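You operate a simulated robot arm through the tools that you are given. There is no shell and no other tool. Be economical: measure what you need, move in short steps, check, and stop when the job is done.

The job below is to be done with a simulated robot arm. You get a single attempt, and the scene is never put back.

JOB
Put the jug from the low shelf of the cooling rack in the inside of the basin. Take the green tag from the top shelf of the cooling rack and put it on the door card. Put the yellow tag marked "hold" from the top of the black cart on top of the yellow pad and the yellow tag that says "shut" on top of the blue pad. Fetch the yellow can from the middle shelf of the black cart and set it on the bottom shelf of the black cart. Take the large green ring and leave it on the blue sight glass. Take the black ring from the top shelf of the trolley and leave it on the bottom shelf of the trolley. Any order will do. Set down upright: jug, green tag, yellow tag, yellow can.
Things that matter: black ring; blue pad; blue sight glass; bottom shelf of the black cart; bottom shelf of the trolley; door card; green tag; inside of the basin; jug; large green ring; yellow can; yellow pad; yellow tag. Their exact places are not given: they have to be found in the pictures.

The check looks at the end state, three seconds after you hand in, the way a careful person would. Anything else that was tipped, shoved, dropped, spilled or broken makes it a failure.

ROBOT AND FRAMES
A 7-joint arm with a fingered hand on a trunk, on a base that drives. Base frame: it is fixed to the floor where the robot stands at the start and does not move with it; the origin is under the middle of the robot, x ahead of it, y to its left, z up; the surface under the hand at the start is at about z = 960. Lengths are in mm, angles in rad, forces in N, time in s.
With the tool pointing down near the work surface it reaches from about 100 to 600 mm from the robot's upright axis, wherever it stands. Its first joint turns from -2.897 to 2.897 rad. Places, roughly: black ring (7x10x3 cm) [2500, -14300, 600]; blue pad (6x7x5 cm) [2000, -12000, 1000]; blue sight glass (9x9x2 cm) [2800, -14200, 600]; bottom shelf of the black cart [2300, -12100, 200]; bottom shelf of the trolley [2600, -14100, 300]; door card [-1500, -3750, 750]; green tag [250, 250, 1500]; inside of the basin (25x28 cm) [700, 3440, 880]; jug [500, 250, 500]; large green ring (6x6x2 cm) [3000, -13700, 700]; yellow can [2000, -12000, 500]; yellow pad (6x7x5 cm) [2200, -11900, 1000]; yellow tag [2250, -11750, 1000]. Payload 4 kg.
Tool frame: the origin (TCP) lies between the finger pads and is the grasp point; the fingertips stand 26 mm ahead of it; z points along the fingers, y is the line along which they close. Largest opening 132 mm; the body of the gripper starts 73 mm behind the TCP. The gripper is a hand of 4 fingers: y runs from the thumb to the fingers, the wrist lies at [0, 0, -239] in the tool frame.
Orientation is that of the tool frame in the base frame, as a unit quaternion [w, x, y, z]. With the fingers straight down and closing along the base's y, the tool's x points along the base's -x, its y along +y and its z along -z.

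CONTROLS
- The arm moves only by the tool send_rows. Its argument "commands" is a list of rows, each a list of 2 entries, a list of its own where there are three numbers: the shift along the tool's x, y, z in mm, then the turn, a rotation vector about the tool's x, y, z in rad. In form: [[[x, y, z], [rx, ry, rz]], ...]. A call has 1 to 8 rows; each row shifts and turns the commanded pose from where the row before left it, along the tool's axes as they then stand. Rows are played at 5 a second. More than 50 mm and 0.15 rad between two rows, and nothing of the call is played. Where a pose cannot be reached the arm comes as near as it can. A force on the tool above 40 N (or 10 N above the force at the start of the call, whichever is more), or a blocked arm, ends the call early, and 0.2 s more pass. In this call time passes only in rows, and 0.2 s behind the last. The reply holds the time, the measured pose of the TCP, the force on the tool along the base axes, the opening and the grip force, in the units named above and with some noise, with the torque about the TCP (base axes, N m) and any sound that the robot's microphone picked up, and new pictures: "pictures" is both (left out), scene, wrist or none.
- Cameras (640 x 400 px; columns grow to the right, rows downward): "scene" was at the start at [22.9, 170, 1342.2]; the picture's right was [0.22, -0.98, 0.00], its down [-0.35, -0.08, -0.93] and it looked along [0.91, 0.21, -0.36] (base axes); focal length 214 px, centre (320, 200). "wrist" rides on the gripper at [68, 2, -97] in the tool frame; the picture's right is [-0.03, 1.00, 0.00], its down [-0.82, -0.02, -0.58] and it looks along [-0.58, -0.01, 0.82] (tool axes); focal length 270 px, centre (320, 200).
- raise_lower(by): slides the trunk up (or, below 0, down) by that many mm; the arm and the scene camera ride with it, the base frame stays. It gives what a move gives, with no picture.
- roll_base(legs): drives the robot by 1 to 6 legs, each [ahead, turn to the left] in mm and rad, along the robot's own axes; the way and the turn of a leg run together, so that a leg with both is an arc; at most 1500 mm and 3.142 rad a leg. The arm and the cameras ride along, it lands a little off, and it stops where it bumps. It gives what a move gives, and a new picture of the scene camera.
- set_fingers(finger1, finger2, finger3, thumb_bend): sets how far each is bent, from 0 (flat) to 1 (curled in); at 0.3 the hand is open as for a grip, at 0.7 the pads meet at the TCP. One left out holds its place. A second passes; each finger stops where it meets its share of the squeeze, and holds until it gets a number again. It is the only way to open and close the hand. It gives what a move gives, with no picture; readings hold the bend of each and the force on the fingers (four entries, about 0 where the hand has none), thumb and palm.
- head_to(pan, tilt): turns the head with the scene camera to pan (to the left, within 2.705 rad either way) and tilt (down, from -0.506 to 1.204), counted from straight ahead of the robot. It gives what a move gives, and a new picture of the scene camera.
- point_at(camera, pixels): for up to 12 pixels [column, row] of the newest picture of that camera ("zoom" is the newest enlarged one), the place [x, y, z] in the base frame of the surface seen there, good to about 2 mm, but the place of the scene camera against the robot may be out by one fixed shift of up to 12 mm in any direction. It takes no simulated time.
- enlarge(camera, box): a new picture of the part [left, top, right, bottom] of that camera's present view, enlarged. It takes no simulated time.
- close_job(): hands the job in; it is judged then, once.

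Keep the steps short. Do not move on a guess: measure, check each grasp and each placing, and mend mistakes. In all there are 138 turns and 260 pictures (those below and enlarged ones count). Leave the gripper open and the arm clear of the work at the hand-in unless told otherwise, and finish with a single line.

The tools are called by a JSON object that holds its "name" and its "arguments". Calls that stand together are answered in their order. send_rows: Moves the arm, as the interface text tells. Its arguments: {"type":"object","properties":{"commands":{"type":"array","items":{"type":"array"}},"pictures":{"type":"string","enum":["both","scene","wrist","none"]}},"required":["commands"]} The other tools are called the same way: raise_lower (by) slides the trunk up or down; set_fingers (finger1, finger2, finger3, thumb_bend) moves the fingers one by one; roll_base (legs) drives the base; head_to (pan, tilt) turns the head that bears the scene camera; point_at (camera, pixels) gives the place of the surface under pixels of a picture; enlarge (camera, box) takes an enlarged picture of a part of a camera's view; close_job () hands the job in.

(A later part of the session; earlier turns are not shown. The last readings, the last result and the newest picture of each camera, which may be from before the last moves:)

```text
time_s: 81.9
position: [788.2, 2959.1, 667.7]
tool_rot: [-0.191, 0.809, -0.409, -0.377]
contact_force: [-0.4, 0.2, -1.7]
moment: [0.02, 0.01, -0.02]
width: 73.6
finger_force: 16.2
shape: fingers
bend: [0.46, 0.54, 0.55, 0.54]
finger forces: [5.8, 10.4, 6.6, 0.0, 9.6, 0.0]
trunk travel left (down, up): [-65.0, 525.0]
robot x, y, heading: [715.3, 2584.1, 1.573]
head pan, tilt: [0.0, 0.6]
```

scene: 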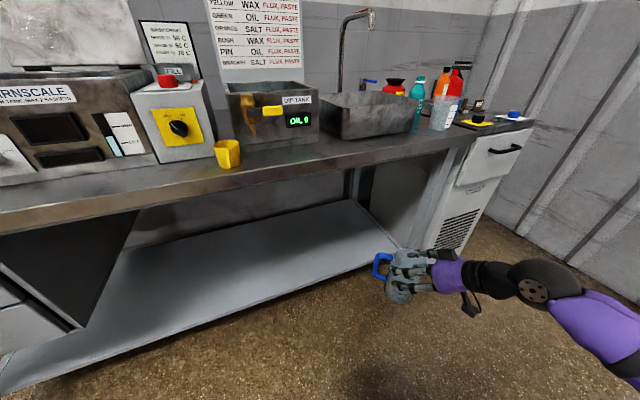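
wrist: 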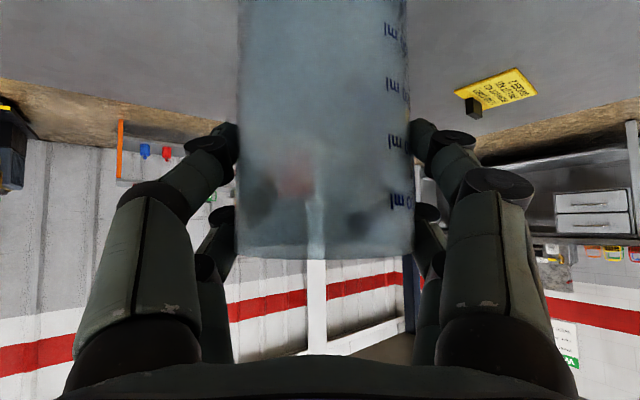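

Raise in two steps, then measure the basin.

{"name": "raise_lower", "arguments": {"by": 400}}

{"name": "raise_lower", "arguments": {"by": 90}}

{"name": "head_to", "arguments": {"pan": -0.2, "tilt": 0.8}}

```text
time_s: 85.7
position: [788.9, 2959.0, 1069.3]
tool_rot: [-0.191, 0.809, -0.409, -0.377]
contact_force: [-0.3, -0.1, -0.3]
moment: [-0.01, -0.01, -0.04]
width: 73.5
finger_force: 16.1
shape: fingers
bend: [0.46, 0.54, 0.55, 0.54]
finger forces: [5.9, 10.5, 6.5, 0.0, 9.5, 0.1]
trunk travel left (down, up): [-465.0, 125.0]
robot x, y, heading: [714.4, 2587.0, 1.576]
head pan, tilt: [0.0, 0.6]
```

```text
time_s: 86.9
position: [787.4, 2959.4, 1157.9]
tool_rot: [-0.192, 0.808, -0.41, -0.377]
contact_force: [0.1, -0.3, -0.4]
moment: [-0.01, 0.0, 0.01]
width: 73.3
finger_force: 16.0
shape: fingers
bend: [0.46, 0.54, 0.55, 0.54]
finger forces: [5.7, 10.4, 6.7, 0.1, 9.5, 0.0]
trunk travel left (down, up): [-555.0, 35.0]
robot x, y, heading: [714.9, 2586.0, 1.573]
head pan, tilt: [0.0, 0.6]
```

```text
time_s: 87.7
position: [788.2, 2959.3, 1158.5]
tool_rot: [-0.191, 0.809, -0.409, -0.377]
contact_force: [-0.4, -0.1, 0.1]
moment: [-0.01, -0.03, 0.04]
width: 73.4
finger_force: 16.3
shape: fingers
bend: [0.46, 0.54, 0.55, 0.54]
finger forces: [5.8, 10.4, 6.6, 0.0, 9.5, 0.0]
trunk travel left (down, up): [-555.0, 35.0]
robot x, y, heading: [715.6, 2583.7, 1.579]
head pan, tilt: [-0.201, 0.799]
```

scene: 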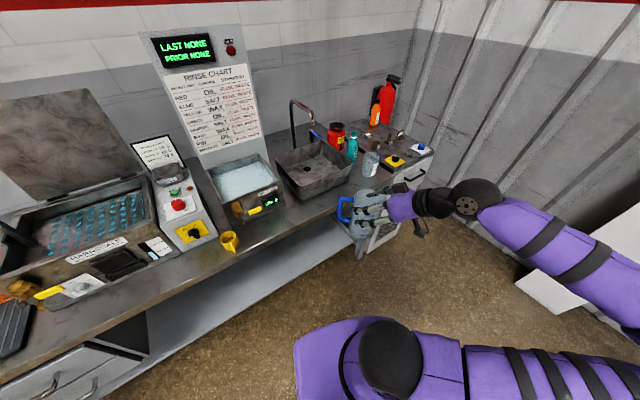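

Basin inside is visible around (315,165) with a drain. I'll zoom and measure its corners, floor and the tap.

{"name": "enlarge", "arguments": {"camera": "scene", "box": [256, 90, 416, 215]}}

{"name": "point_at", "arguments": {"camera": "zoom", "pixels": [[88, 260], [160, 440], [375, 290], [245, 200], [245, 280], [200, 330], [300, 290], [210, 135], [140, 50], [150, 210], [250, 220], [330, 260]]}}

```text
3.20 times, centred on (336, 152) of scene
```

zoom: 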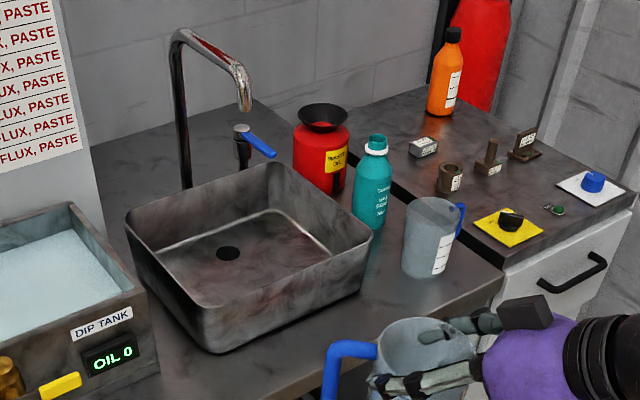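

```text
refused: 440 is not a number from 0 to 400
```

{"name": "point_at", "arguments": {"camera": "zoom", "pixels": [[128, 222], [202, 310], [370, 236], [276, 166], [240, 290], [228, 253], [280, 260], [220, 275], [243, 100], [195, 35], [430, 205], [375, 140]]}}

```text
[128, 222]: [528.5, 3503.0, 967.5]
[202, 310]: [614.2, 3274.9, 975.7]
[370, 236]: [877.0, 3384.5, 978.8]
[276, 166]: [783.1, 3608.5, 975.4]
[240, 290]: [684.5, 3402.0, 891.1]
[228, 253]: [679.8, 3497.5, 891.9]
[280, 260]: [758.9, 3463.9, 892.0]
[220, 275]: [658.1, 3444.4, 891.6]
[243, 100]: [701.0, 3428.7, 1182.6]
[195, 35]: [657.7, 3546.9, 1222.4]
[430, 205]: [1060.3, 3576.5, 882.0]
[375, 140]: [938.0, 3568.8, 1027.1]
```

The basin centre is about (702,3442), floor 891, rim 976, and the tap tip is at (701,3429,1182). I'll place the jug in its front part at (719,3400). I drive 140 mm forward first.

{"name": "roll_base", "arguments": {"legs": [[140, 0]]}}

```text
time_s: 89.0
position: [787.1, 3100.4, 1157.5]
tool_rot: [-0.191, 0.808, -0.41, -0.377]
contact_force: [-1.2, 0.4, -0.6]
moment: [0.0, -0.01, 0.03]
width: 73.4
finger_force: 16.1
shape: fingers
bend: [0.46, 0.54, 0.55, 0.54]
finger forces: [5.7, 10.4, 6.6, 0.0, 9.6, 0.0]
trunk travel left (down, up): [-555.0, 35.0]
robot x, y, heading: [713.4, 2727.4, 1.577]
head pan, tilt: [-0.201, 0.799]
```

scene: 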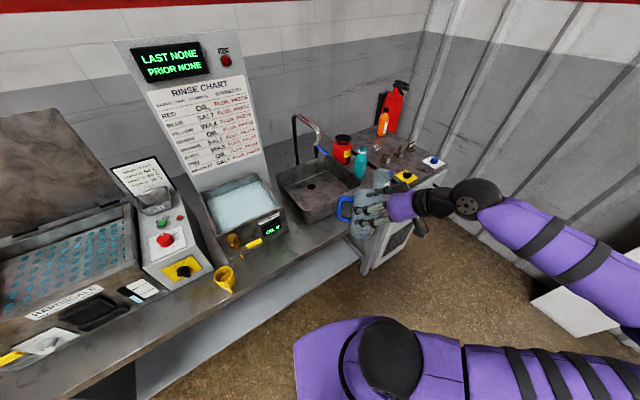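

{"name": "send_rows", "arguments": {"commands": [[[-21.6, -17.5, 34.4], [0, 0, 0]], [[-21.6, -17.5, 34.4], [0, 0, 0]], [[-21.6, -17.5, 34.4], [0, 0, 0]], [[-21.6, -17.5, 34.4], [0, 0, 0]], [[-21.6, -17.5, 34.4], [0, 0, 0]], [[-21.6, -17.5, 34.4], [0, 0, 0]], [[-21.6, -17.5, 34.4], [0, 0, 0]]], "pictures": "both"}}

{"name": "enlarge", "arguments": {"camera": "scene", "box": [240, 100, 400, 225]}}

```text
time_s: 90.6
position: [719.9, 3399.3, 1119.0]
tool_rot: [-0.191, 0.808, -0.41, -0.377]
contact_force: [-0.5, 0.1, -0.3]
moment: [0.01, -0.03, 0.04]
width: 73.3
finger_force: 16.1
shape: fingers
bend: [0.46, 0.54, 0.55, 0.54]
finger forces: [5.7, 10.4, 6.5, 0.0, 9.4, 0.0]
trunk travel left (down, up): [-555.0, 35.0]
robot x, y, heading: [709.8, 2730.5, 1.574]
head pan, tilt: [-0.201, 0.799]
```

scene: 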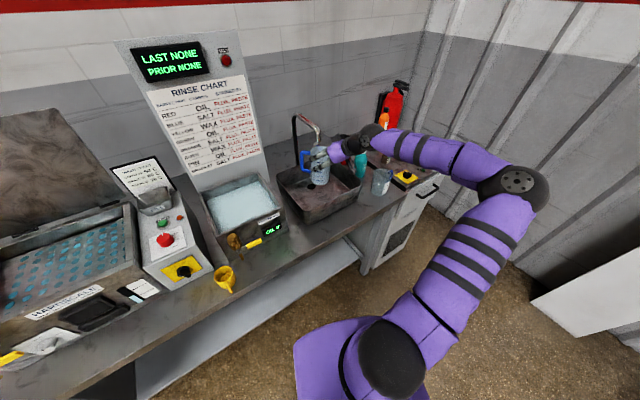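
wrist: 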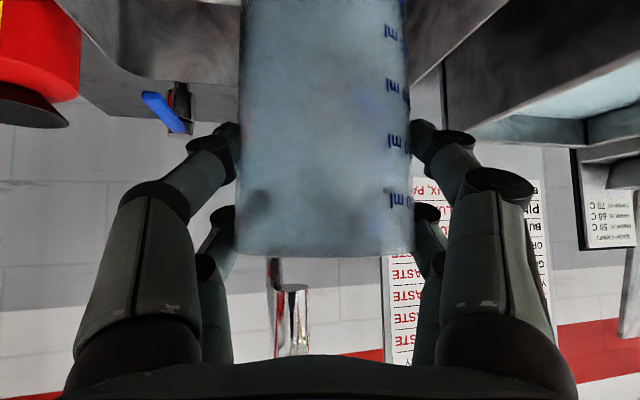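

```text
3.20 times, centred on (320, 162) of scene
```

zoom: 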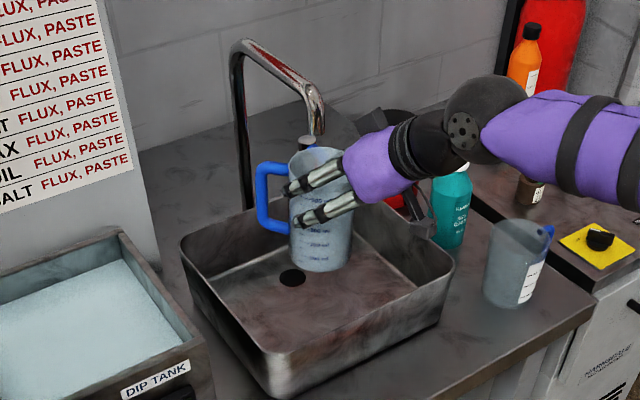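

Jug hangs over the basin, clear of the tap. Lowering 108 mm.

{"name": "send_rows", "arguments": {"commands": [[[20.7, 0, 17.4], [0, 0, 0]], [[20.7, 0, 17.4], [0, 0, 0]], [[20.7, 0, 17.4], [0, 0, 0]], [[20.7, 0, 17.4], [0, 0, 0]]], "pictures": "scene"}}

{"name": "enlarge", "arguments": {"camera": "scene", "box": [264, 120, 392, 220]}}

```text
time_s: 91.6
position: [721.7, 3400.0, 1012.4]
tool_rot: [-0.191, 0.808, -0.41, -0.377]
contact_force: [-0.4, -0.1, -2.2]
moment: [0.01, -0.01, 0.0]
width: 73.2
finger_force: 15.9
shape: fingers
bend: [0.46, 0.54, 0.55, 0.54]
finger forces: [5.5, 10.4, 6.6, 0.2, 9.3, 0.1]
trunk travel left (down, up): [-555.0, 35.0]
robot x, y, heading: [718.0, 2725.9, 1.573]
head pan, tilt: [-0.201, 0.799]
```

scene: 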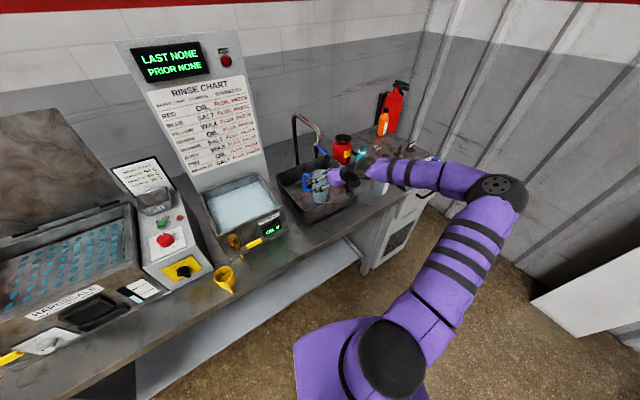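

```text
4.00 times, centred on (328, 170) of scene
```

zoom: 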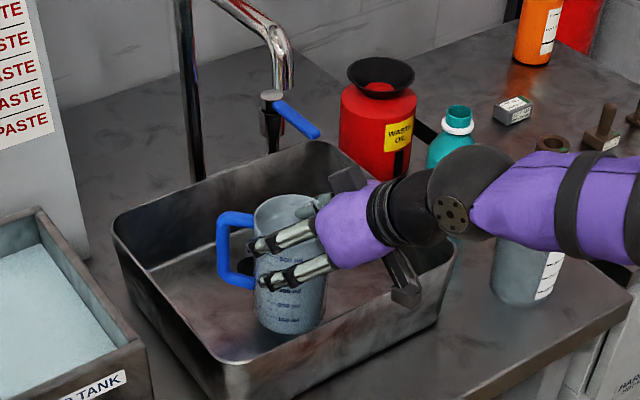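

The camera bracket is still above the rim. I'll descend in 4 mm steps and watch the vertical force.

{"name": "send_rows", "arguments": {"commands": [[[3.1, 0, 2.6], [0, 0, 0]], [[3.1, 0, 2.6], [0, 0, 0]]], "pictures": "none"}}

{"name": "send_rows", "arguments": {"commands": [[[2.3, 0, 1.9], [0, 0, 0]], [[0, 0, 0], [0, 0, 0]]], "pictures": "none"}}

```text
time_s: 92.2
position: [720.4, 3399.7, 1003.3]
tool_rot: [-0.191, 0.808, -0.41, -0.377]
contact_force: [-0.3, 0.3, -1.4]
moment: [0.0, -0.03, 0.01]
width: 73.2
finger_force: 15.1
shape: fingers
bend: [0.46, 0.54, 0.55, 0.54]
finger forces: [5.6, 10.5, 6.4, 0.0, 9.2, 0.0]
trunk travel left (down, up): [-555.0, 35.0]
robot x, y, heading: [713.2, 2728.1, 1.575]
head pan, tilt: [-0.201, 0.799]
```

```text
time_s: 92.8
position: [720.3, 3399.8, 999.8]
tool_rot: [-0.191, 0.808, -0.41, -0.377]
contact_force: [-0.4, 0.1, -0.1]
moment: [-0.04, -0.03, 0.0]
width: 73.2
finger_force: 15.8
shape: fingers
bend: [0.46, 0.54, 0.55, 0.54]
finger forces: [5.6, 10.4, 6.5, 0.0, 9.3, 0.1]
trunk travel left (down, up): [-555.0, 35.0]
robot x, y, heading: [714.2, 2727.3, 1.567]
head pan, tilt: [-0.201, 0.799]
```

{"name": "send_rows", "arguments": {"commands": [[[1.5, 0, 1.3], [0, 0, 0]], [[0, 0, 0], [0, 0, 0]]], "pictures": "none"}}

{"name": "enlarge", "arguments": {"camera": "scene", "box": [264, 120, 392, 220]}}

```text
time_s: 93.4
position: [720.3, 3399.5, 998.1]
tool_rot: [-0.192, 0.808, -0.41, -0.377]
contact_force: [-0.6, 0.5, 0.9]
moment: [0.03, -0.07, 0.02]
width: 73.3
finger_force: 16.4
shape: fingers
bend: [0.46, 0.54, 0.55, 0.54]
finger forces: [5.8, 10.6, 6.5, 0.0, 9.7, 0.0]
trunk travel left (down, up): [-555.0, 35.0]
robot x, y, heading: [715.6, 2725.5, 1.573]
head pan, tilt: [-0.201, 0.799]
```

```text
4.00 times, centred on (328, 170) of scene
```

zoom: 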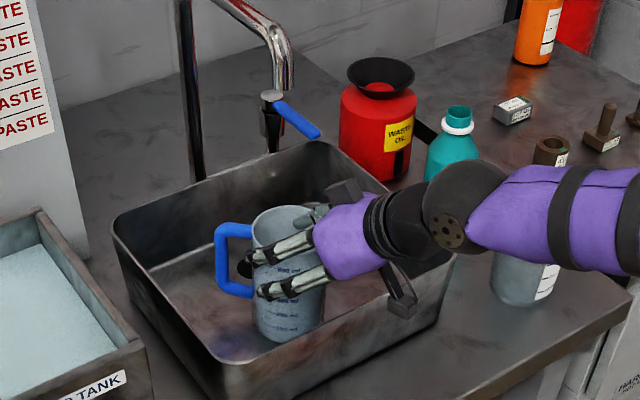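

Resting on the floor (force now pushes up). Opening the hand.

{"name": "set_fingers", "arguments": {"finger1": 0.3, "finger2": 0.3, "finger3": 0.3, "thumb_bend": 0.3}}

{"name": "enlarge", "arguments": {"camera": "scene", "box": [264, 120, 392, 220]}}

```text
time_s: 94.4
position: [721.0, 3398.6, 997.7]
tool_rot: [-0.191, 0.808, -0.41, -0.377]
contact_force: [0.2, 0.2, 0.0]
moment: [-0.02, 0.01, 0.01]
width: 132.7
finger_force: 0.1
shape: fingers
bend: [0.3, 0.3, 0.3, 0.3]
finger forces: [0.1, 0.0, 0.0, 0.1, 0.1, 0.0]
trunk travel left (down, up): [-555.0, 35.0]
robot x, y, heading: [715.5, 2727.7, 1.57]
head pan, tilt: [-0.201, 0.799]
```

```text
4.00 times, centred on (328, 170) of scene
```

zoom: 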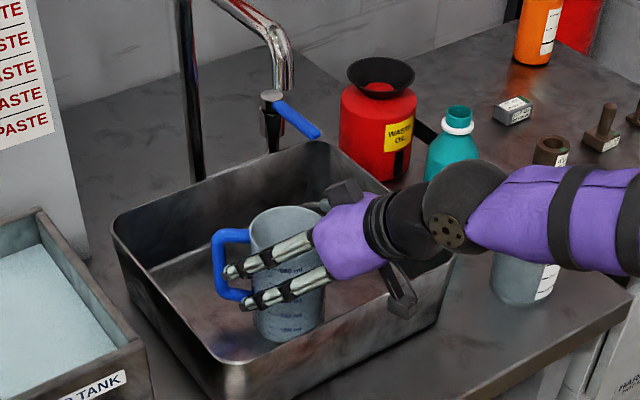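

Released, jug upright. Withdrawing along the tool's own axis, up and back.

{"name": "send_rows", "arguments": {"commands": [[[0, 0, -20], [0, 0, 0]], [[0, 0, -30], [0, 0, 0]], [[0, 0, -40], [0, 0, 0]], [[0, 0, -45], [0, 0, 0]], [[0, 0, -45], [0, 0, 0]], [[0, 0, -45], [0, 0, 0]], [[0, 0, -45], [0, 0, 0]]], "pictures": "scene"}}

{"name": "enlarge", "arguments": {"camera": "scene", "box": [264, 120, 392, 220]}}

```text
time_s: 96.0
position: [841.5, 3232.4, 1171.1]
tool_rot: [-0.191, 0.808, -0.41, -0.378]
contact_force: [-0.3, 0.4, 0.7]
moment: [0.01, 0.0, -0.03]
width: 132.5
finger_force: 0.1
shape: fingers
bend: [0.3, 0.3, 0.3, 0.3]
finger forces: [0.1, 0.0, 0.0, 0.0, 0.1, 0.0]
trunk travel left (down, up): [-555.0, 35.0]
robot x, y, heading: [716.9, 2731.7, 1.575]
head pan, tilt: [-0.201, 0.799]
```

scene: 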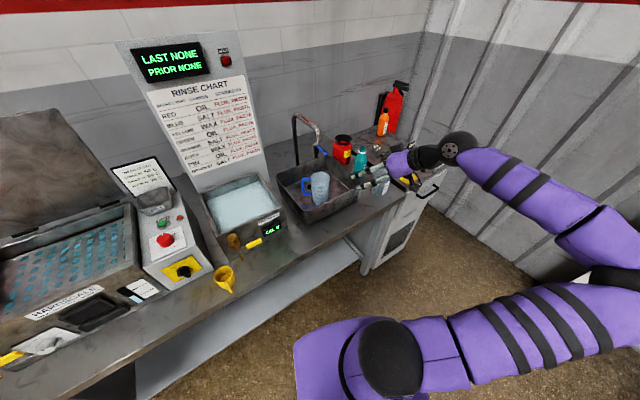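

```text
4.00 times, centred on (328, 170) of scene
```

zoom: 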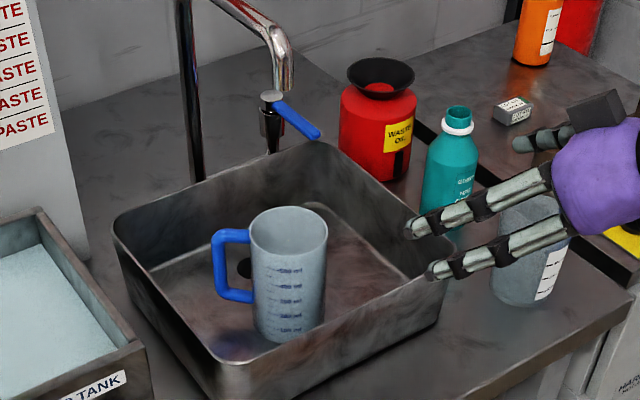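

The jug stands upright in the basin. Next is the green tag: I retract the arm, back off and return toward the rack.

{"name": "send_rows", "arguments": {"commands": [[[17, 31.7, -20], [0, 0, 0]], [[17, 31.7, -20], [0, 0, 0]], [[17, 31.7, -20], [0, 0, 0]], [[17, 31.7, -20], [0, 0, 0]]], "pictures": "none"}}

{"name": "roll_base", "arguments": {"legs": [[-200, 0], [0, 2.617], [1163, 0], [1163, 0], [0, 0.916], [400, 0]]}}

```text
time_s: 97.0
position: [799.5, 3071.6, 1169.6]
tool_rot: [-0.192, 0.808, -0.41, -0.378]
contact_force: [-0.2, 0.7, -0.3]
moment: [-0.03, -0.01, 0.02]
width: 133.0
finger_force: 0.1
shape: fingers
bend: [0.3, 0.3, 0.3, 0.3]
finger forces: [0.1, 0.0, 0.1, 0.0, 0.1, 0.0]
trunk travel left (down, up): [-555.0, 35.0]
robot x, y, heading: [713.6, 2726.1, 1.577]
head pan, tilt: [-0.201, 0.799]
```

```text
time_s: 120.7
position: [-535.5, -35.2, 1169.3]
tool_rot: [0.401, 0.292, 0.858, -0.136]
contact_force: [0.0, -0.1, 0.5]
moment: [0.0, -0.01, -0.01]
width: 132.6
finger_force: 0.1
shape: fingers
bend: [0.3, 0.3, 0.3, 0.3]
finger forces: [0.1, 0.0, 0.0, 0.1, 0.0, 0.1]
trunk travel left (down, up): [-555.0, 35.0]
robot x, y, heading: [-550.4, 320.9, -1.283]
head pan, tilt: [-0.201, 0.799]
```

scene: 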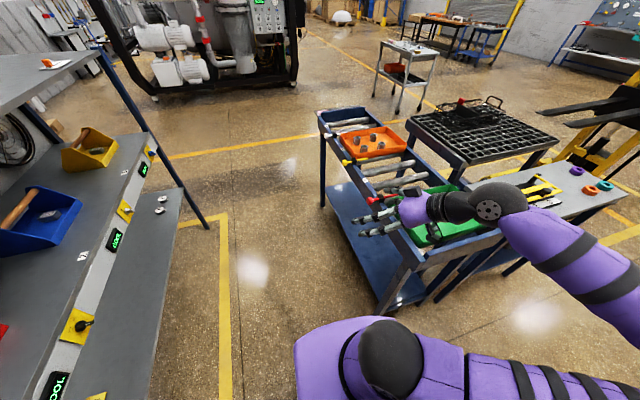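

Landed a bit off. I'll now move to a spot facing the tag squarely, about 500 mm off the shelf lip.

{"name": "roll_base", "arguments": {"legs": [[0, 0.695], [404, 0], [0, 0.983]]}}

{"name": "raise_lower", "arguments": {"by": 35}}

{"name": "head_to", "arguments": {"pan": 0.0, "tilt": 0.5}}

```text
time_s: 128.0
position: [131.8, 137.2, 1169.3]
tool_rot: [0.372, -0.431, 0.797, 0.201]
contact_force: [0.7, -0.1, -0.2]
moment: [-0.03, 0.0, 0.02]
width: 132.5
finger_force: 0.0
shape: fingers
bend: [0.3, 0.3, 0.3, 0.3]
finger forces: [0.0, 0.0, 0.1, 0.0, 0.0, 0.0]
trunk travel left (down, up): [-555.0, 35.0]
robot x, y, heading: [-222.9, 96.3, 0.368]
head pan, tilt: [-0.201, 0.799]
```

scene: 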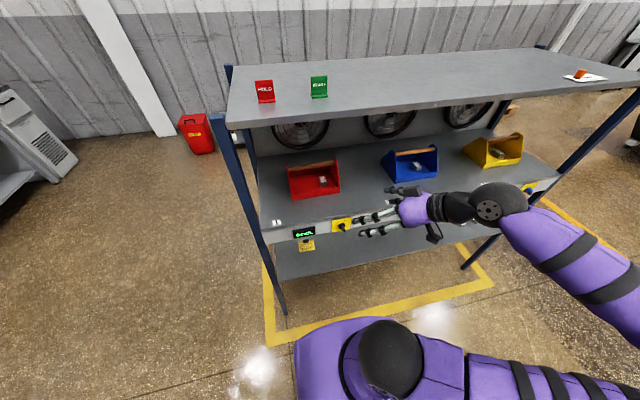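

```text
time_s: 128.7
position: [132.5, 137.5, 1206.0]
tool_rot: [0.373, -0.431, 0.797, 0.201]
contact_force: [0.0, 1.1, 0.1]
moment: [-0.02, 0.02, 0.01]
width: 132.7
finger_force: 0.1
shape: fingers
bend: [0.3, 0.3, 0.3, 0.3]
finger forces: [0.0, 0.0, 0.1, 0.0, 0.1, 0.1]
trunk travel left (down, up): [-590.0, 0.0]
robot x, y, heading: [-221.6, 97.5, 0.361]
head pan, tilt: [-0.201, 0.799]
```

```text
time_s: 129.5
position: [131.4, 137.4, 1203.6]
tool_rot: [0.373, -0.43, 0.797, 0.201]
contact_force: [0.0, 0.1, 0.0]
moment: [0.01, 0.02, 0.03]
width: 132.7
finger_force: 0.1
shape: fingers
bend: [0.3, 0.3, 0.3, 0.3]
finger forces: [0.1, 0.0, 0.1, 0.0, 0.0, 0.0]
trunk travel left (down, up): [-590.0, 0.0]
robot x, y, heading: [-221.9, 99.9, 0.363]
head pan, tilt: [0.0, 0.499]
```

scene: 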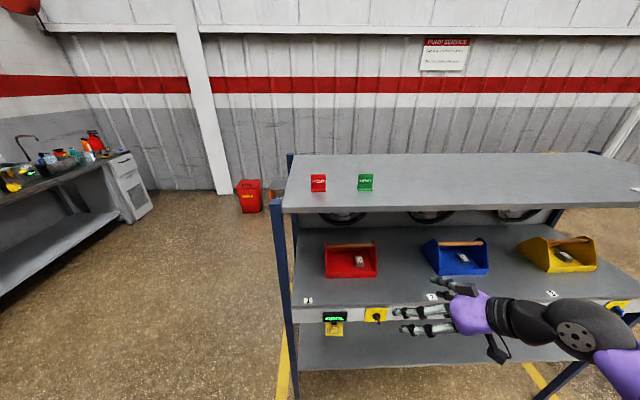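

{"name": "enlarge", "arguments": {"camera": "scene", "box": [300, 160, 396, 220]}}

{"name": "point_at", "arguments": {"camera": "zoom", "pixels": [[400, 105], [475, 105], [440, 150], [395, 200], [475, 200], [440, 203], [500, 180], [440, 80], [440, 330], [130, 150], [108, 100], [108, 195]]}}

```text
6.67 times, centred on (348, 190) of scene
```

zoom: 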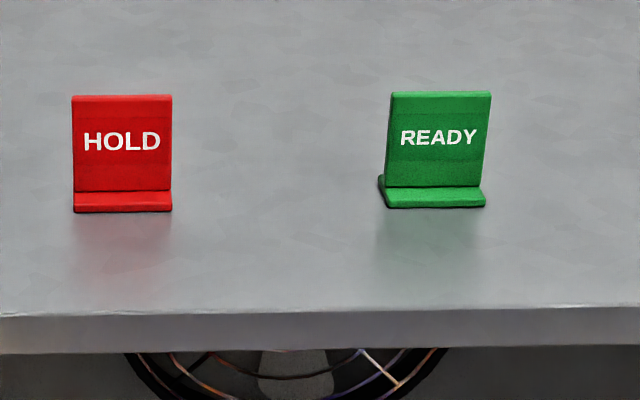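

```text
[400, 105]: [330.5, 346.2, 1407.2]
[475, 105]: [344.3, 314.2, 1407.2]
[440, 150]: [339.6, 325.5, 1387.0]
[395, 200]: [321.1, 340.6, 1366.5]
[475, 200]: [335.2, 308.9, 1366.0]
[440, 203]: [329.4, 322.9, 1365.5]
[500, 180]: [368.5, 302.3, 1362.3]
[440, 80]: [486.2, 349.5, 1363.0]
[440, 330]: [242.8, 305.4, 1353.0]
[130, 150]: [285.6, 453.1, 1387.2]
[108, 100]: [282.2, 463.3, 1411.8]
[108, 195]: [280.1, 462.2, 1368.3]
```

The tag is a thin plate on a small foot: shelf z 1362, top 1411. I'll pinch its thickness from above. First I turn the hand straight down, then yaw it so it closes along the rack's depth.

{"name": "send_rows", "arguments": {"commands": [[[0, 0, 0], [0, 0.1455, 0]], [[0, 0, 0], [0, 0.1455, 0]], [[0, 0, 0], [0, 0.1455, 0]], [[0, 0, 0], [0, 0.1455, 0]], [[0, 0, 0], [0, 0.1455, 0]], [[0, 0, 0], [0, 0.1455, 0]]], "pictures": "none"}}

{"name": "send_rows", "arguments": {"commands": [[[0, 0, -20], [0, 0, -0.1386]], [[0, 0, -30], [0, 0, -0.1386]], [[0, 0, -40], [0, 0, -0.1386]], [[0, 0, -40], [0, 0, -0.1386]], [[0, 0, -40], [0, 0, -0.1386]], [[0, 0, -40], [0, 0, -0.1386]], [[0, 0, -30], [0, 0, -0.1386]]], "pictures": "both"}}

```text
time_s: 130.9
position: [132.3, 138.3, 1205.3]
tool_rot: [-0.001, -0.476, 0.879, 0.0]
contact_force: [0.0, -0.2, 0.0]
moment: [-0.01, -0.02, -0.01]
width: 132.7
finger_force: 0.2
shape: fingers
bend: [0.3, 0.3, 0.3, 0.3]
finger forces: [0.0, 0.0, 0.0, 0.0, 0.0, 0.1]
trunk travel left (down, up): [-590.0, 0.0]
robot x, y, heading: [-221.2, 98.0, 0.363]
head pan, tilt: [0.0, 0.499]
```

```text
time_s: 132.5
position: [131.0, 140.1, 1433.4]
tool_rot: [-0.002, 0.832, -0.556, 0.001]
contact_force: [-0.3, -0.6, -0.3]
moment: [0.01, 0.04, -0.01]
width: 132.6
finger_force: 0.1
shape: fingers
bend: [0.3, 0.3, 0.3, 0.3]
finger forces: [0.0, 0.1, 0.1, 0.0, 0.1, 0.1]
out of reach, approached as far as the arm can: row 7
trunk travel left (down, up): [-590.0, 0.0]
robot x, y, heading: [-218.4, 97.6, 0.361]
head pan, tilt: [0.0, 0.499]
```

scene: 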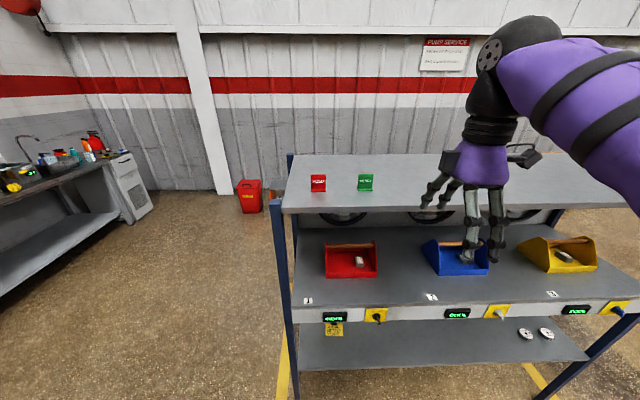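
wrist: 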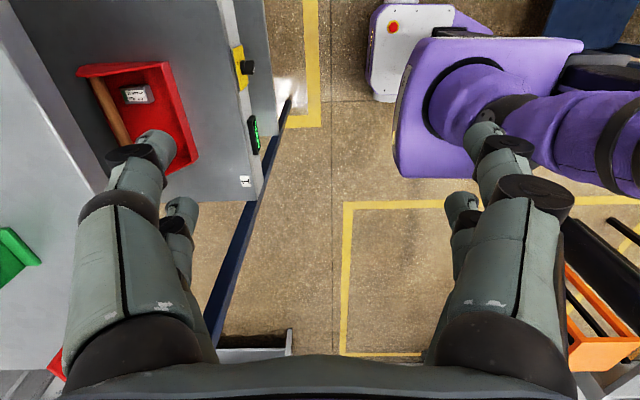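

The hand is down and closing along the depth, with the height just enough. I'll roll 130 mm forward; the fingertips (z≈1407) clear the shelf (1362), and the area there is empty.

{"name": "roll_base", "arguments": {"legs": [[130, 0]]}}

{"name": "send_rows", "arguments": {"commands": [[[0, -35, 2], [0, 0, 0]], [[0, -35, 2], [0, 0, 0]], [[0, -35, 2], [0, 0, 0]], [[0, -32, 2], [0, 0, 0]]], "pictures": "both"}}

```text
time_s: 133.8
position: [255.9, 189.3, 1433.1]
tool_rot: [-0.002, 0.832, -0.555, 0.0]
contact_force: [0.3, 0.8, 0.7]
moment: [-0.01, 0.01, -0.02]
width: 132.7
finger_force: 0.1
shape: fingers
bend: [0.3, 0.3, 0.3, 0.3]
finger forces: [0.0, 0.0, 0.0, 0.1, 0.1, 0.0]
trunk travel left (down, up): [-590.0, 0.0]
robot x, y, heading: [-100.6, 140.8, 0.369]
head pan, tilt: [0.0, 0.499]
```

scene: 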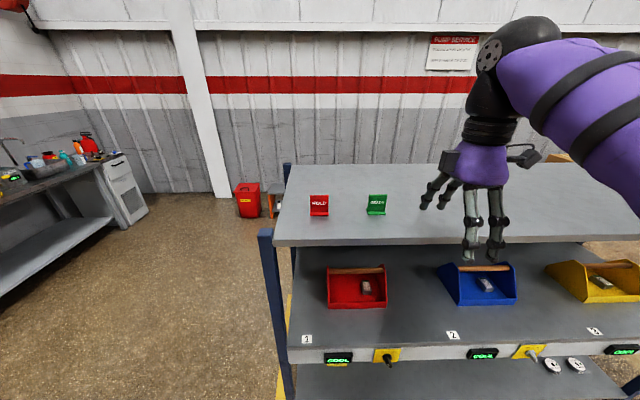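

```text
time_s: 134.8
position: [347.0, 231.3, 1421.3]
tool_rot: [-0.005, 0.831, -0.556, 0.004]
contact_force: [0.1, 0.3, -0.2]
moment: [-0.04, -0.02, 0.04]
width: 132.4
finger_force: 0.0
shape: fingers
bend: [0.3, 0.3, 0.3, 0.3]
finger forces: [0.0, 0.0, 0.0, 0.1, 0.0, 0.0]
out of reach, approached as far as the arm can: row 3, 4
trunk travel left (down, up): [-590.0, 0.0]
robot x, y, heading: [-96.6, 147.3, 0.365]
head pan, tilt: [0.0, 0.499]
```

scene: 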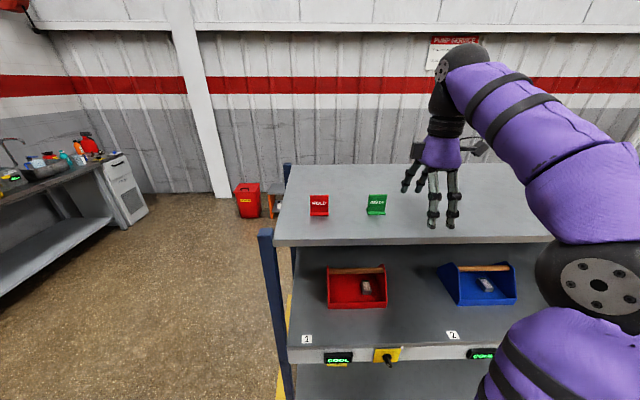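
wrist: 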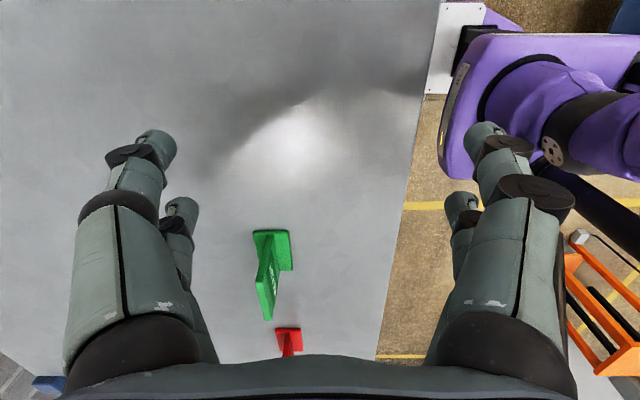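

The wrist camera sees the tag edge-on near (270,270). Measure it.

{"name": "point_at", "arguments": {"camera": "wrist", "pixels": [[258, 255], [264, 300], [262, 275], [272, 232], [287, 265], [275, 290], [290, 234], [262, 316], [330, 180], [289, 330]]}}

{"name": "enlarge", "arguments": {"camera": "wrist", "box": [210, 210, 370, 360]}}

```text
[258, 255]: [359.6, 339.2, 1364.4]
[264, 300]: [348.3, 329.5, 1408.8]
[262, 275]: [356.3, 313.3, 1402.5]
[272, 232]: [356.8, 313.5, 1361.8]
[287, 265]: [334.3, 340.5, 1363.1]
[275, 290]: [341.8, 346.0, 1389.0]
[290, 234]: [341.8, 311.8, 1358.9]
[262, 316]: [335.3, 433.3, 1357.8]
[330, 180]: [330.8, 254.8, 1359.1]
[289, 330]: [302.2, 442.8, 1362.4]
```

```text
2.67 times, centred on (290, 285) of wrist
```

zoom: 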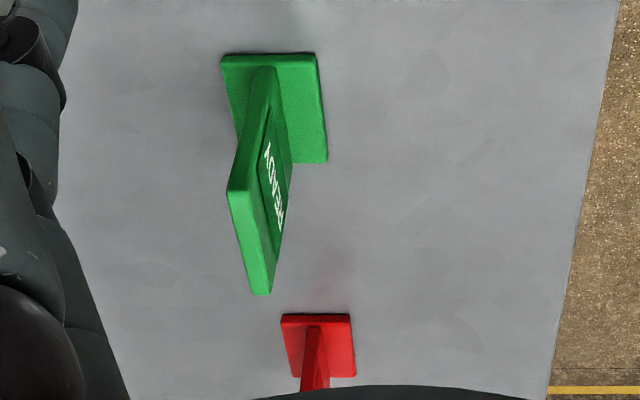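

The wrist camera gives shelf z 1358.5 and the plate's top centre at (348,330). The scene camera is off by about 11 mm in x. I'll lower a little and recheck the reach.

{"name": "send_rows", "arguments": {"commands": [[[0, 0, 10], [0, 0, 0]], [[0, 0, 10], [0, 0, 0]]], "pictures": "none"}}

```text
time_s: 135.4
position: [347.9, 229.5, 1401.1]
tool_rot: [-0.001, 0.832, -0.555, 0.001]
contact_force: [0.1, -0.4, 0.5]
moment: [-0.02, 0.02, 0.01]
width: 132.6
finger_force: 0.1
shape: fingers
bend: [0.3, 0.3, 0.3, 0.3]
finger forces: [0.0, 0.1, 0.1, 0.0, 0.0, 0.0]
trunk travel left (down, up): [-590.0, 0.0]
robot x, y, heading: [-97.4, 143.9, 0.366]
head pan, tilt: [0.0, 0.499]
```

Reached z 1401. Now I shift 39 mm deeper, then slide 92 mm sideways so the plate enters between the fingers.

{"name": "send_rows", "arguments": {"commands": [[[0, -20, 0], [0, 0, 0]], [[0, -19, 0], [0, 0, 0]], [[-20, 0, 0], [0, 0, 0]], [[-20, 0, 0], [0, 0, 0]]], "pictures": "both"}}

```text
time_s: 136.4
position: [367.9, 285.2, 1400.5]
tool_rot: [-0.001, 0.832, -0.555, 0.0]
contact_force: [-0.5, 0.0, -0.3]
moment: [0.02, 0.02, 0.02]
width: 132.4
finger_force: 0.0
shape: fingers
bend: [0.3, 0.3, 0.3, 0.3]
finger forces: [0.0, 0.0, 0.1, 0.1, 0.0, 0.0]
trunk travel left (down, up): [-590.0, 0.0]
robot x, y, heading: [-99.3, 144.0, 0.367]
head pan, tilt: [0.0, 0.499]
```

scene: 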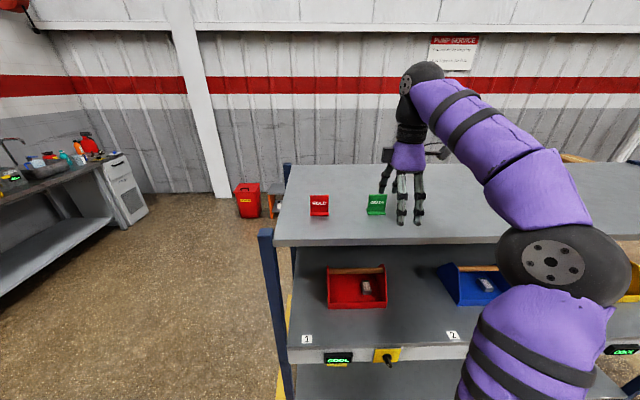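
wrist: 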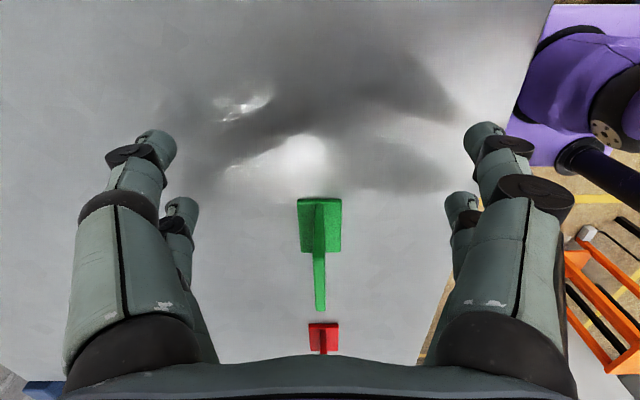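

Plate is centred between the finger pairs (column 320). Slide the last 49 mm.

{"name": "send_rows", "arguments": {"commands": [[[-16, 0, 0], [0, 0, 0]], [[-16, 0, 0], [0, 0, 0]], [[-17, 1, 1.5], [0, 0, 0]]], "pictures": "both"}}

{"name": "point_at", "arguments": {"camera": "wrist", "pixels": [[319, 290], [319, 270], [319, 250], [319, 310]]}}

```text
time_s: 137.2
position: [347.5, 331.1, 1399.4]
tool_rot: [-0.001, 0.832, -0.555, 0.002]
contact_force: [-0.1, -1.1, -0.6]
moment: [0.03, 0.01, 0.01]
width: 132.6
finger_force: 0.0
shape: fingers
bend: [0.3, 0.3, 0.3, 0.3]
finger forces: [0.0, 0.1, 0.0, 0.0, 0.1, 0.1]
trunk travel left (down, up): [-590.0, 0.0]
robot x, y, heading: [-96.6, 141.9, 0.362]
head pan, tilt: [0.0, 0.499]
```

scene: 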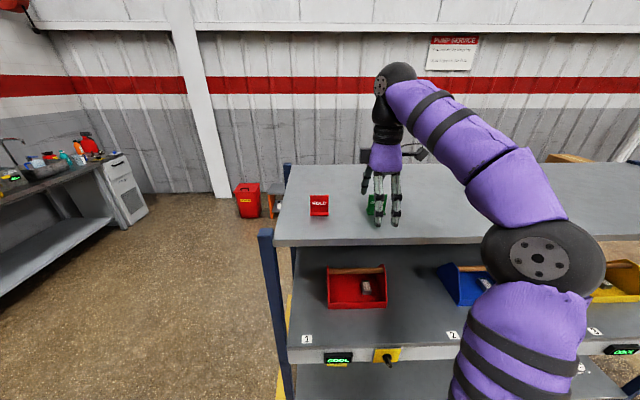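
wrist: 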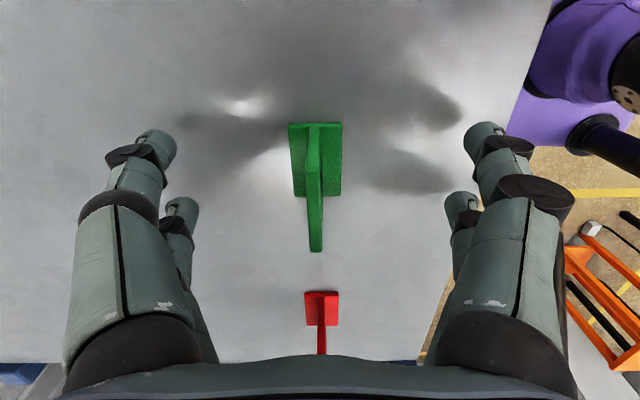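

```text
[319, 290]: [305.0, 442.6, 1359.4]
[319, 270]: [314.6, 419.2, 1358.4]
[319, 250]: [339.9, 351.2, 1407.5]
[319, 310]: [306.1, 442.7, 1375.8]
```

Plate is centred. Closing the fingers.

{"name": "set_fingers", "arguments": {"finger1": 0.72, "finger2": 0.72, "finger3": 0.72, "thumb_bend": 0.72}}

{"name": "send_rows", "arguments": {"commands": [[[0, 0, -5], [0, 0, 0]], [[0, 0, -5], [0, 0, 0]]], "pictures": "both"}}

```text
time_s: 138.2
position: [347.4, 330.1, 1398.8]
tool_rot: [-0.001, 0.832, -0.554, 0.001]
contact_force: [1.2, -0.3, 0.9]
moment: [0.0, 0.02, 0.0]
width: 3.1
finger_force: 6.4
shape: fingers
bend: [0.71, 0.71, 0.71, 0.69]
finger forces: [3.1, 2.9, 2.8, 0.0, 3.3, 0.0]
trunk travel left (down, up): [-590.0, 0.0]
robot x, y, heading: [-102.3, 143.7, 0.371]
head pan, tilt: [0.0, 0.499]
```

```text
time_s: 138.8
position: [347.0, 330.1, 1410.2]
tool_rot: [-0.003, 0.832, -0.554, 0.001]
contact_force: [-0.3, 0.2, 0.7]
moment: [-0.03, 0.02, -0.01]
width: 3.3
finger_force: 5.7
shape: fingers
bend: [0.71, 0.71, 0.71, 0.69]
finger forces: [3.0, 2.8, 2.8, 0.0, 3.2, 0.0]
trunk travel left (down, up): [-590.0, 0.0]
robot x, y, heading: [-102.1, 145.4, 0.367]
head pan, tilt: [0.0, 0.499]
```

scene: 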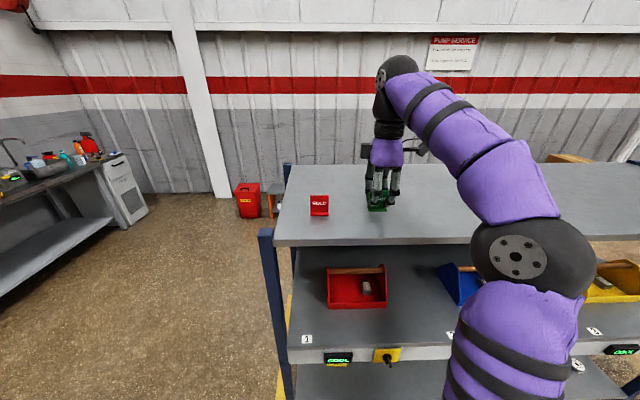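
wrist: 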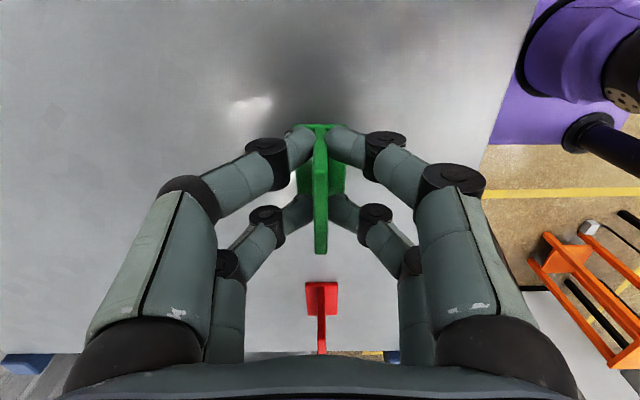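

The tag is held square and about 10 mm off the shelf (its bottom is 40.5 mm below the TCP). I lift a bit more and back out of the shelf.

{"name": "send_rows", "arguments": {"commands": [[[0, 0, -6], [0, 0, 0]], [[0, 0, -4], [0, 0, 0]]], "pictures": "none"}}

{"name": "roll_base", "arguments": {"legs": [[-220, 0]]}}

{"name": "send_rows", "arguments": {"commands": [[[0, 40, 0], [0, 0, 0]], [[0, 40, 0], [0, 0, 0]], [[0, 40, 0], [0, 0, 0]], [[0, 10, 45], [0, 0, 0]], [[0, 0, 45], [0, 0, 0]], [[0, 0, 45], [0, 0, 0]], [[0, 0, 45], [0, 0, 0]], [[0, 0, 45], [0, 0, 0]]], "pictures": "scene"}}

```text
time_s: 139.4
position: [347.1, 330.5, 1419.9]
tool_rot: [-0.003, 0.832, -0.555, 0.001]
contact_force: [0.4, 0.7, -0.4]
moment: [-0.01, -0.01, -0.02]
width: 3.4
finger_force: 5.9
shape: fingers
bend: [0.71, 0.71, 0.71, 0.69]
finger forces: [3.0, 2.9, 2.8, 0.1, 3.2, 0.0]
trunk travel left (down, up): [-590.0, 0.0]
robot x, y, heading: [-99.1, 147.9, 0.367]
head pan, tilt: [0.0, 0.499]
```

```text
time_s: 141.1
position: [148.5, 255.9, 1421.5]
tool_rot: [-0.002, 0.834, -0.552, 0.002]
contact_force: [-0.4, -0.4, -0.2]
moment: [-0.03, 0.0, 0.0]
width: 3.2
finger_force: 5.8
shape: fingers
bend: [0.71, 0.71, 0.71, 0.69]
finger forces: [3.1, 2.9, 2.8, 0.1, 3.1, 0.1]
trunk travel left (down, up): [-590.0, 0.0]
robot x, y, heading: [-295.4, 66.6, 0.371]
head pan, tilt: [0.0, 0.499]
```

scene: 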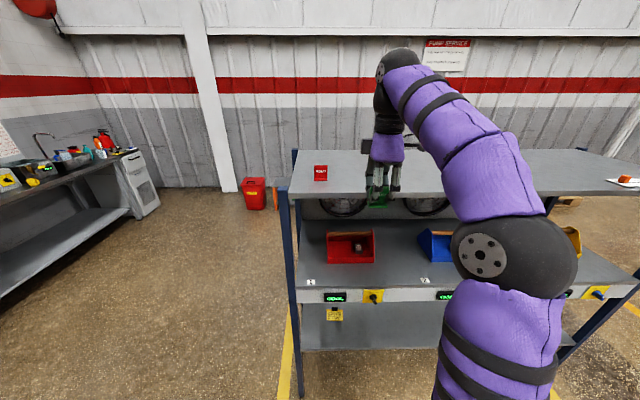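

```text
time_s: 142.9
position: [32.4, 208.0, 1194.7]
tool_rot: [-0.002, 0.833, -0.553, 0.001]
contact_force: [0.7, 0.7, 0.0]
moment: [0.02, -0.01, 0.01]
width: 3.2
finger_force: 5.8
shape: fingers
bend: [0.71, 0.71, 0.71, 0.69]
finger forces: [3.0, 2.7, 2.7, 0.1, 3.1, 0.0]
trunk travel left (down, up): [-590.0, 0.0]
robot x, y, heading: [-298.1, 63.1, 0.375]
head pan, tilt: [0.0, 0.499]
```

scene: 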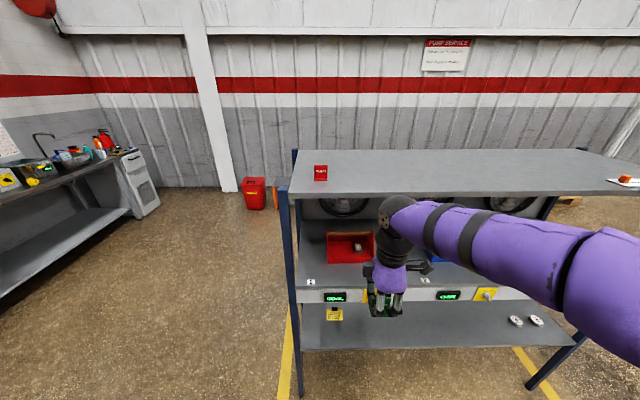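

Now turn along the corridor between rack and blue table and drive 1 m, then look toward the door card.

{"name": "roll_base", "arguments": {"legs": [[0, -1.55], [1000, 0]]}}

{"name": "head_to", "arguments": {"pan": -0.55, "tilt": 0.4}}

```text
time_s: 152.3
position: [251.7, -1179.3, 1195.7]
tool_rot: [0.0, -0.217, 0.976, -0.002]
contact_force: [0.0, -0.6, -0.4]
moment: [-0.02, -0.01, 0.01]
width: 3.0
finger_force: 5.3
shape: fingers
bend: [0.71, 0.71, 0.71, 0.7]
finger forces: [2.8, 2.6, 2.5, 0.0, 2.9, 0.0]
trunk travel left (down, up): [-590.0, 0.0]
robot x, y, heading: [100.3, -851.9, -1.164]
head pan, tilt: [0.0, 0.499]
```

scene: 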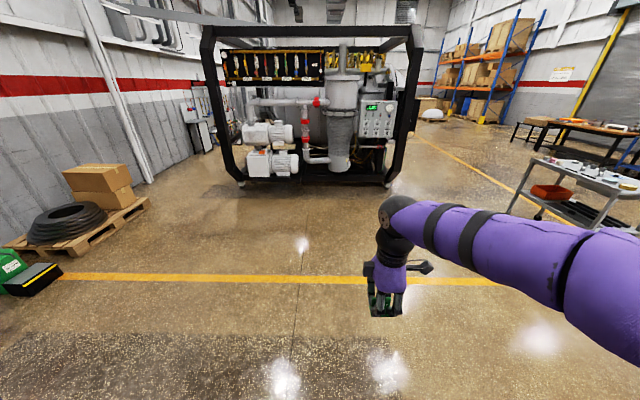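

```text
time_s: 153.2
position: [250.5, -1179.3, 1195.4]
tool_rot: [0.0, -0.215, 0.977, -0.002]
contact_force: [0.9, -0.1, -1.1]
moment: [-0.01, -0.01, -0.01]
width: 2.8
finger_force: 5.6
shape: fingers
bend: [0.71, 0.71, 0.71, 0.7]
finger forces: [2.8, 2.7, 2.4, 0.0, 3.0, 0.1]
trunk travel left (down, up): [-590.0, 0.0]
robot x, y, heading: [100.1, -856.2, -1.165]
head pan, tilt: [-0.55, 0.4]
```

scene: 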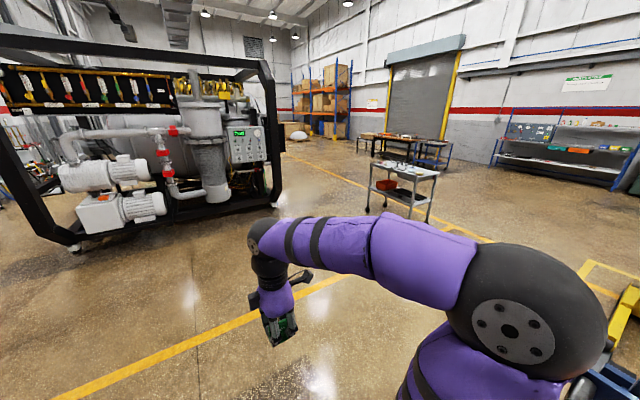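

The metal cart is at about (403,180). I'll measure it, the skid corner and some floor points.

{"name": "point_at", "arguments": {"camera": "scene", "pixels": [[375, 162], [438, 172], [403, 164], [386, 160], [412, 168], [367, 212], [428, 222], [272, 205], [420, 138], [395, 135], [420, 175], [620, 330]]}}

{"name": "enlarge", "arguments": {"camera": "scene", "box": [350, 130, 470, 225]}}

```text
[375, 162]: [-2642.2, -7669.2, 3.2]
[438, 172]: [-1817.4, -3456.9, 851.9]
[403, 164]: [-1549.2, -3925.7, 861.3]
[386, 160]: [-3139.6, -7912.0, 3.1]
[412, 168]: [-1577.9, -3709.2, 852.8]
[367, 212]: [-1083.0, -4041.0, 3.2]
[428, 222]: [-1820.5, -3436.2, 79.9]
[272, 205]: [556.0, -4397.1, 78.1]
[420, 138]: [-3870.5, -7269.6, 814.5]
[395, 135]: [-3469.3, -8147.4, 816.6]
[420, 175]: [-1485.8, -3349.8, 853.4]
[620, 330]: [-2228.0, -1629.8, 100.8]
```

```text
4.21 times, centred on (410, 178) of scene
```

zoom: 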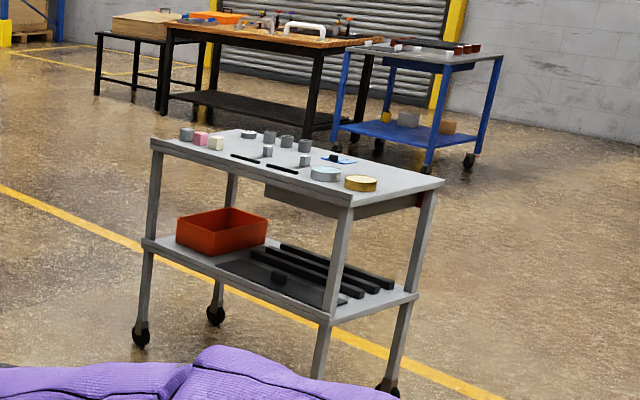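

The cart's top is at z≈853 with small items on it. I'll drive up to its near long side.

{"name": "roll_base", "arguments": {"legs": [[500, 0], [0, -0.915], [1200, 0], [1150, 0], [0, -0.538]]}}

{"name": "head_to", "arguments": {"pan": 0.1, "tilt": 0.7}}

```text
time_s: 171.6
position: [-1176.1, -3530.8, 1195.2]
tool_rot: [-0.002, 0.494, 0.869, -0.002]
contact_force: [0.0, 1.1, -0.7]
moment: [-0.01, 0.0, -0.02]
width: 3.1
finger_force: 4.9
shape: fingers
bend: [0.71, 0.71, 0.71, 0.71]
finger forces: [2.7, 2.4, 2.4, 0.0, 2.7, 0.0]
trunk travel left (down, up): [-590.0, 0.0]
robot x, y, heading: [-866.5, -3347.3, -2.629]
head pan, tilt: [-0.55, 0.4]
```

scene: 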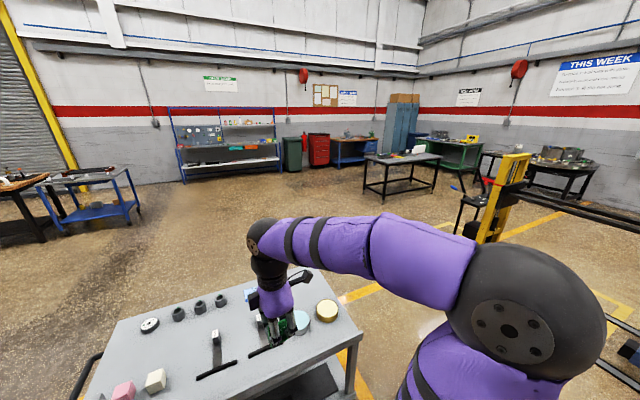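

```text
time_s: 172.6
position: [-1175.6, -3530.5, 1195.0]
tool_rot: [-0.001, 0.494, 0.869, -0.002]
contact_force: [-0.2, 0.8, -0.2]
moment: [-0.02, -0.02, 0.0]
width: 2.8
finger_force: 5.4
shape: fingers
bend: [0.71, 0.71, 0.71, 0.71]
finger forces: [2.7, 2.5, 2.4, 0.0, 2.9, 0.1]
trunk travel left (down, up): [-590.0, 0.0]
robot x, y, heading: [-865.5, -3347.6, -2.629]
head pan, tilt: [0.099, 0.7]
```

scene: 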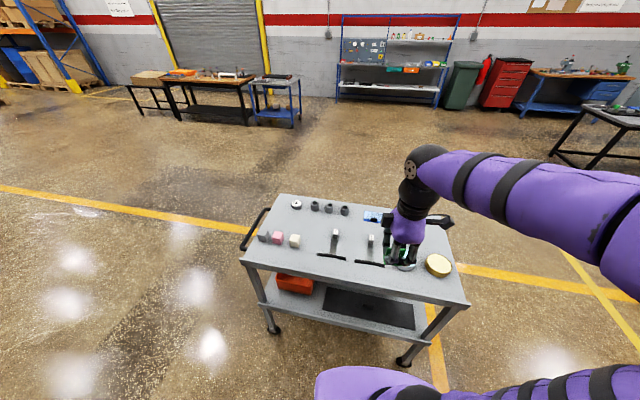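

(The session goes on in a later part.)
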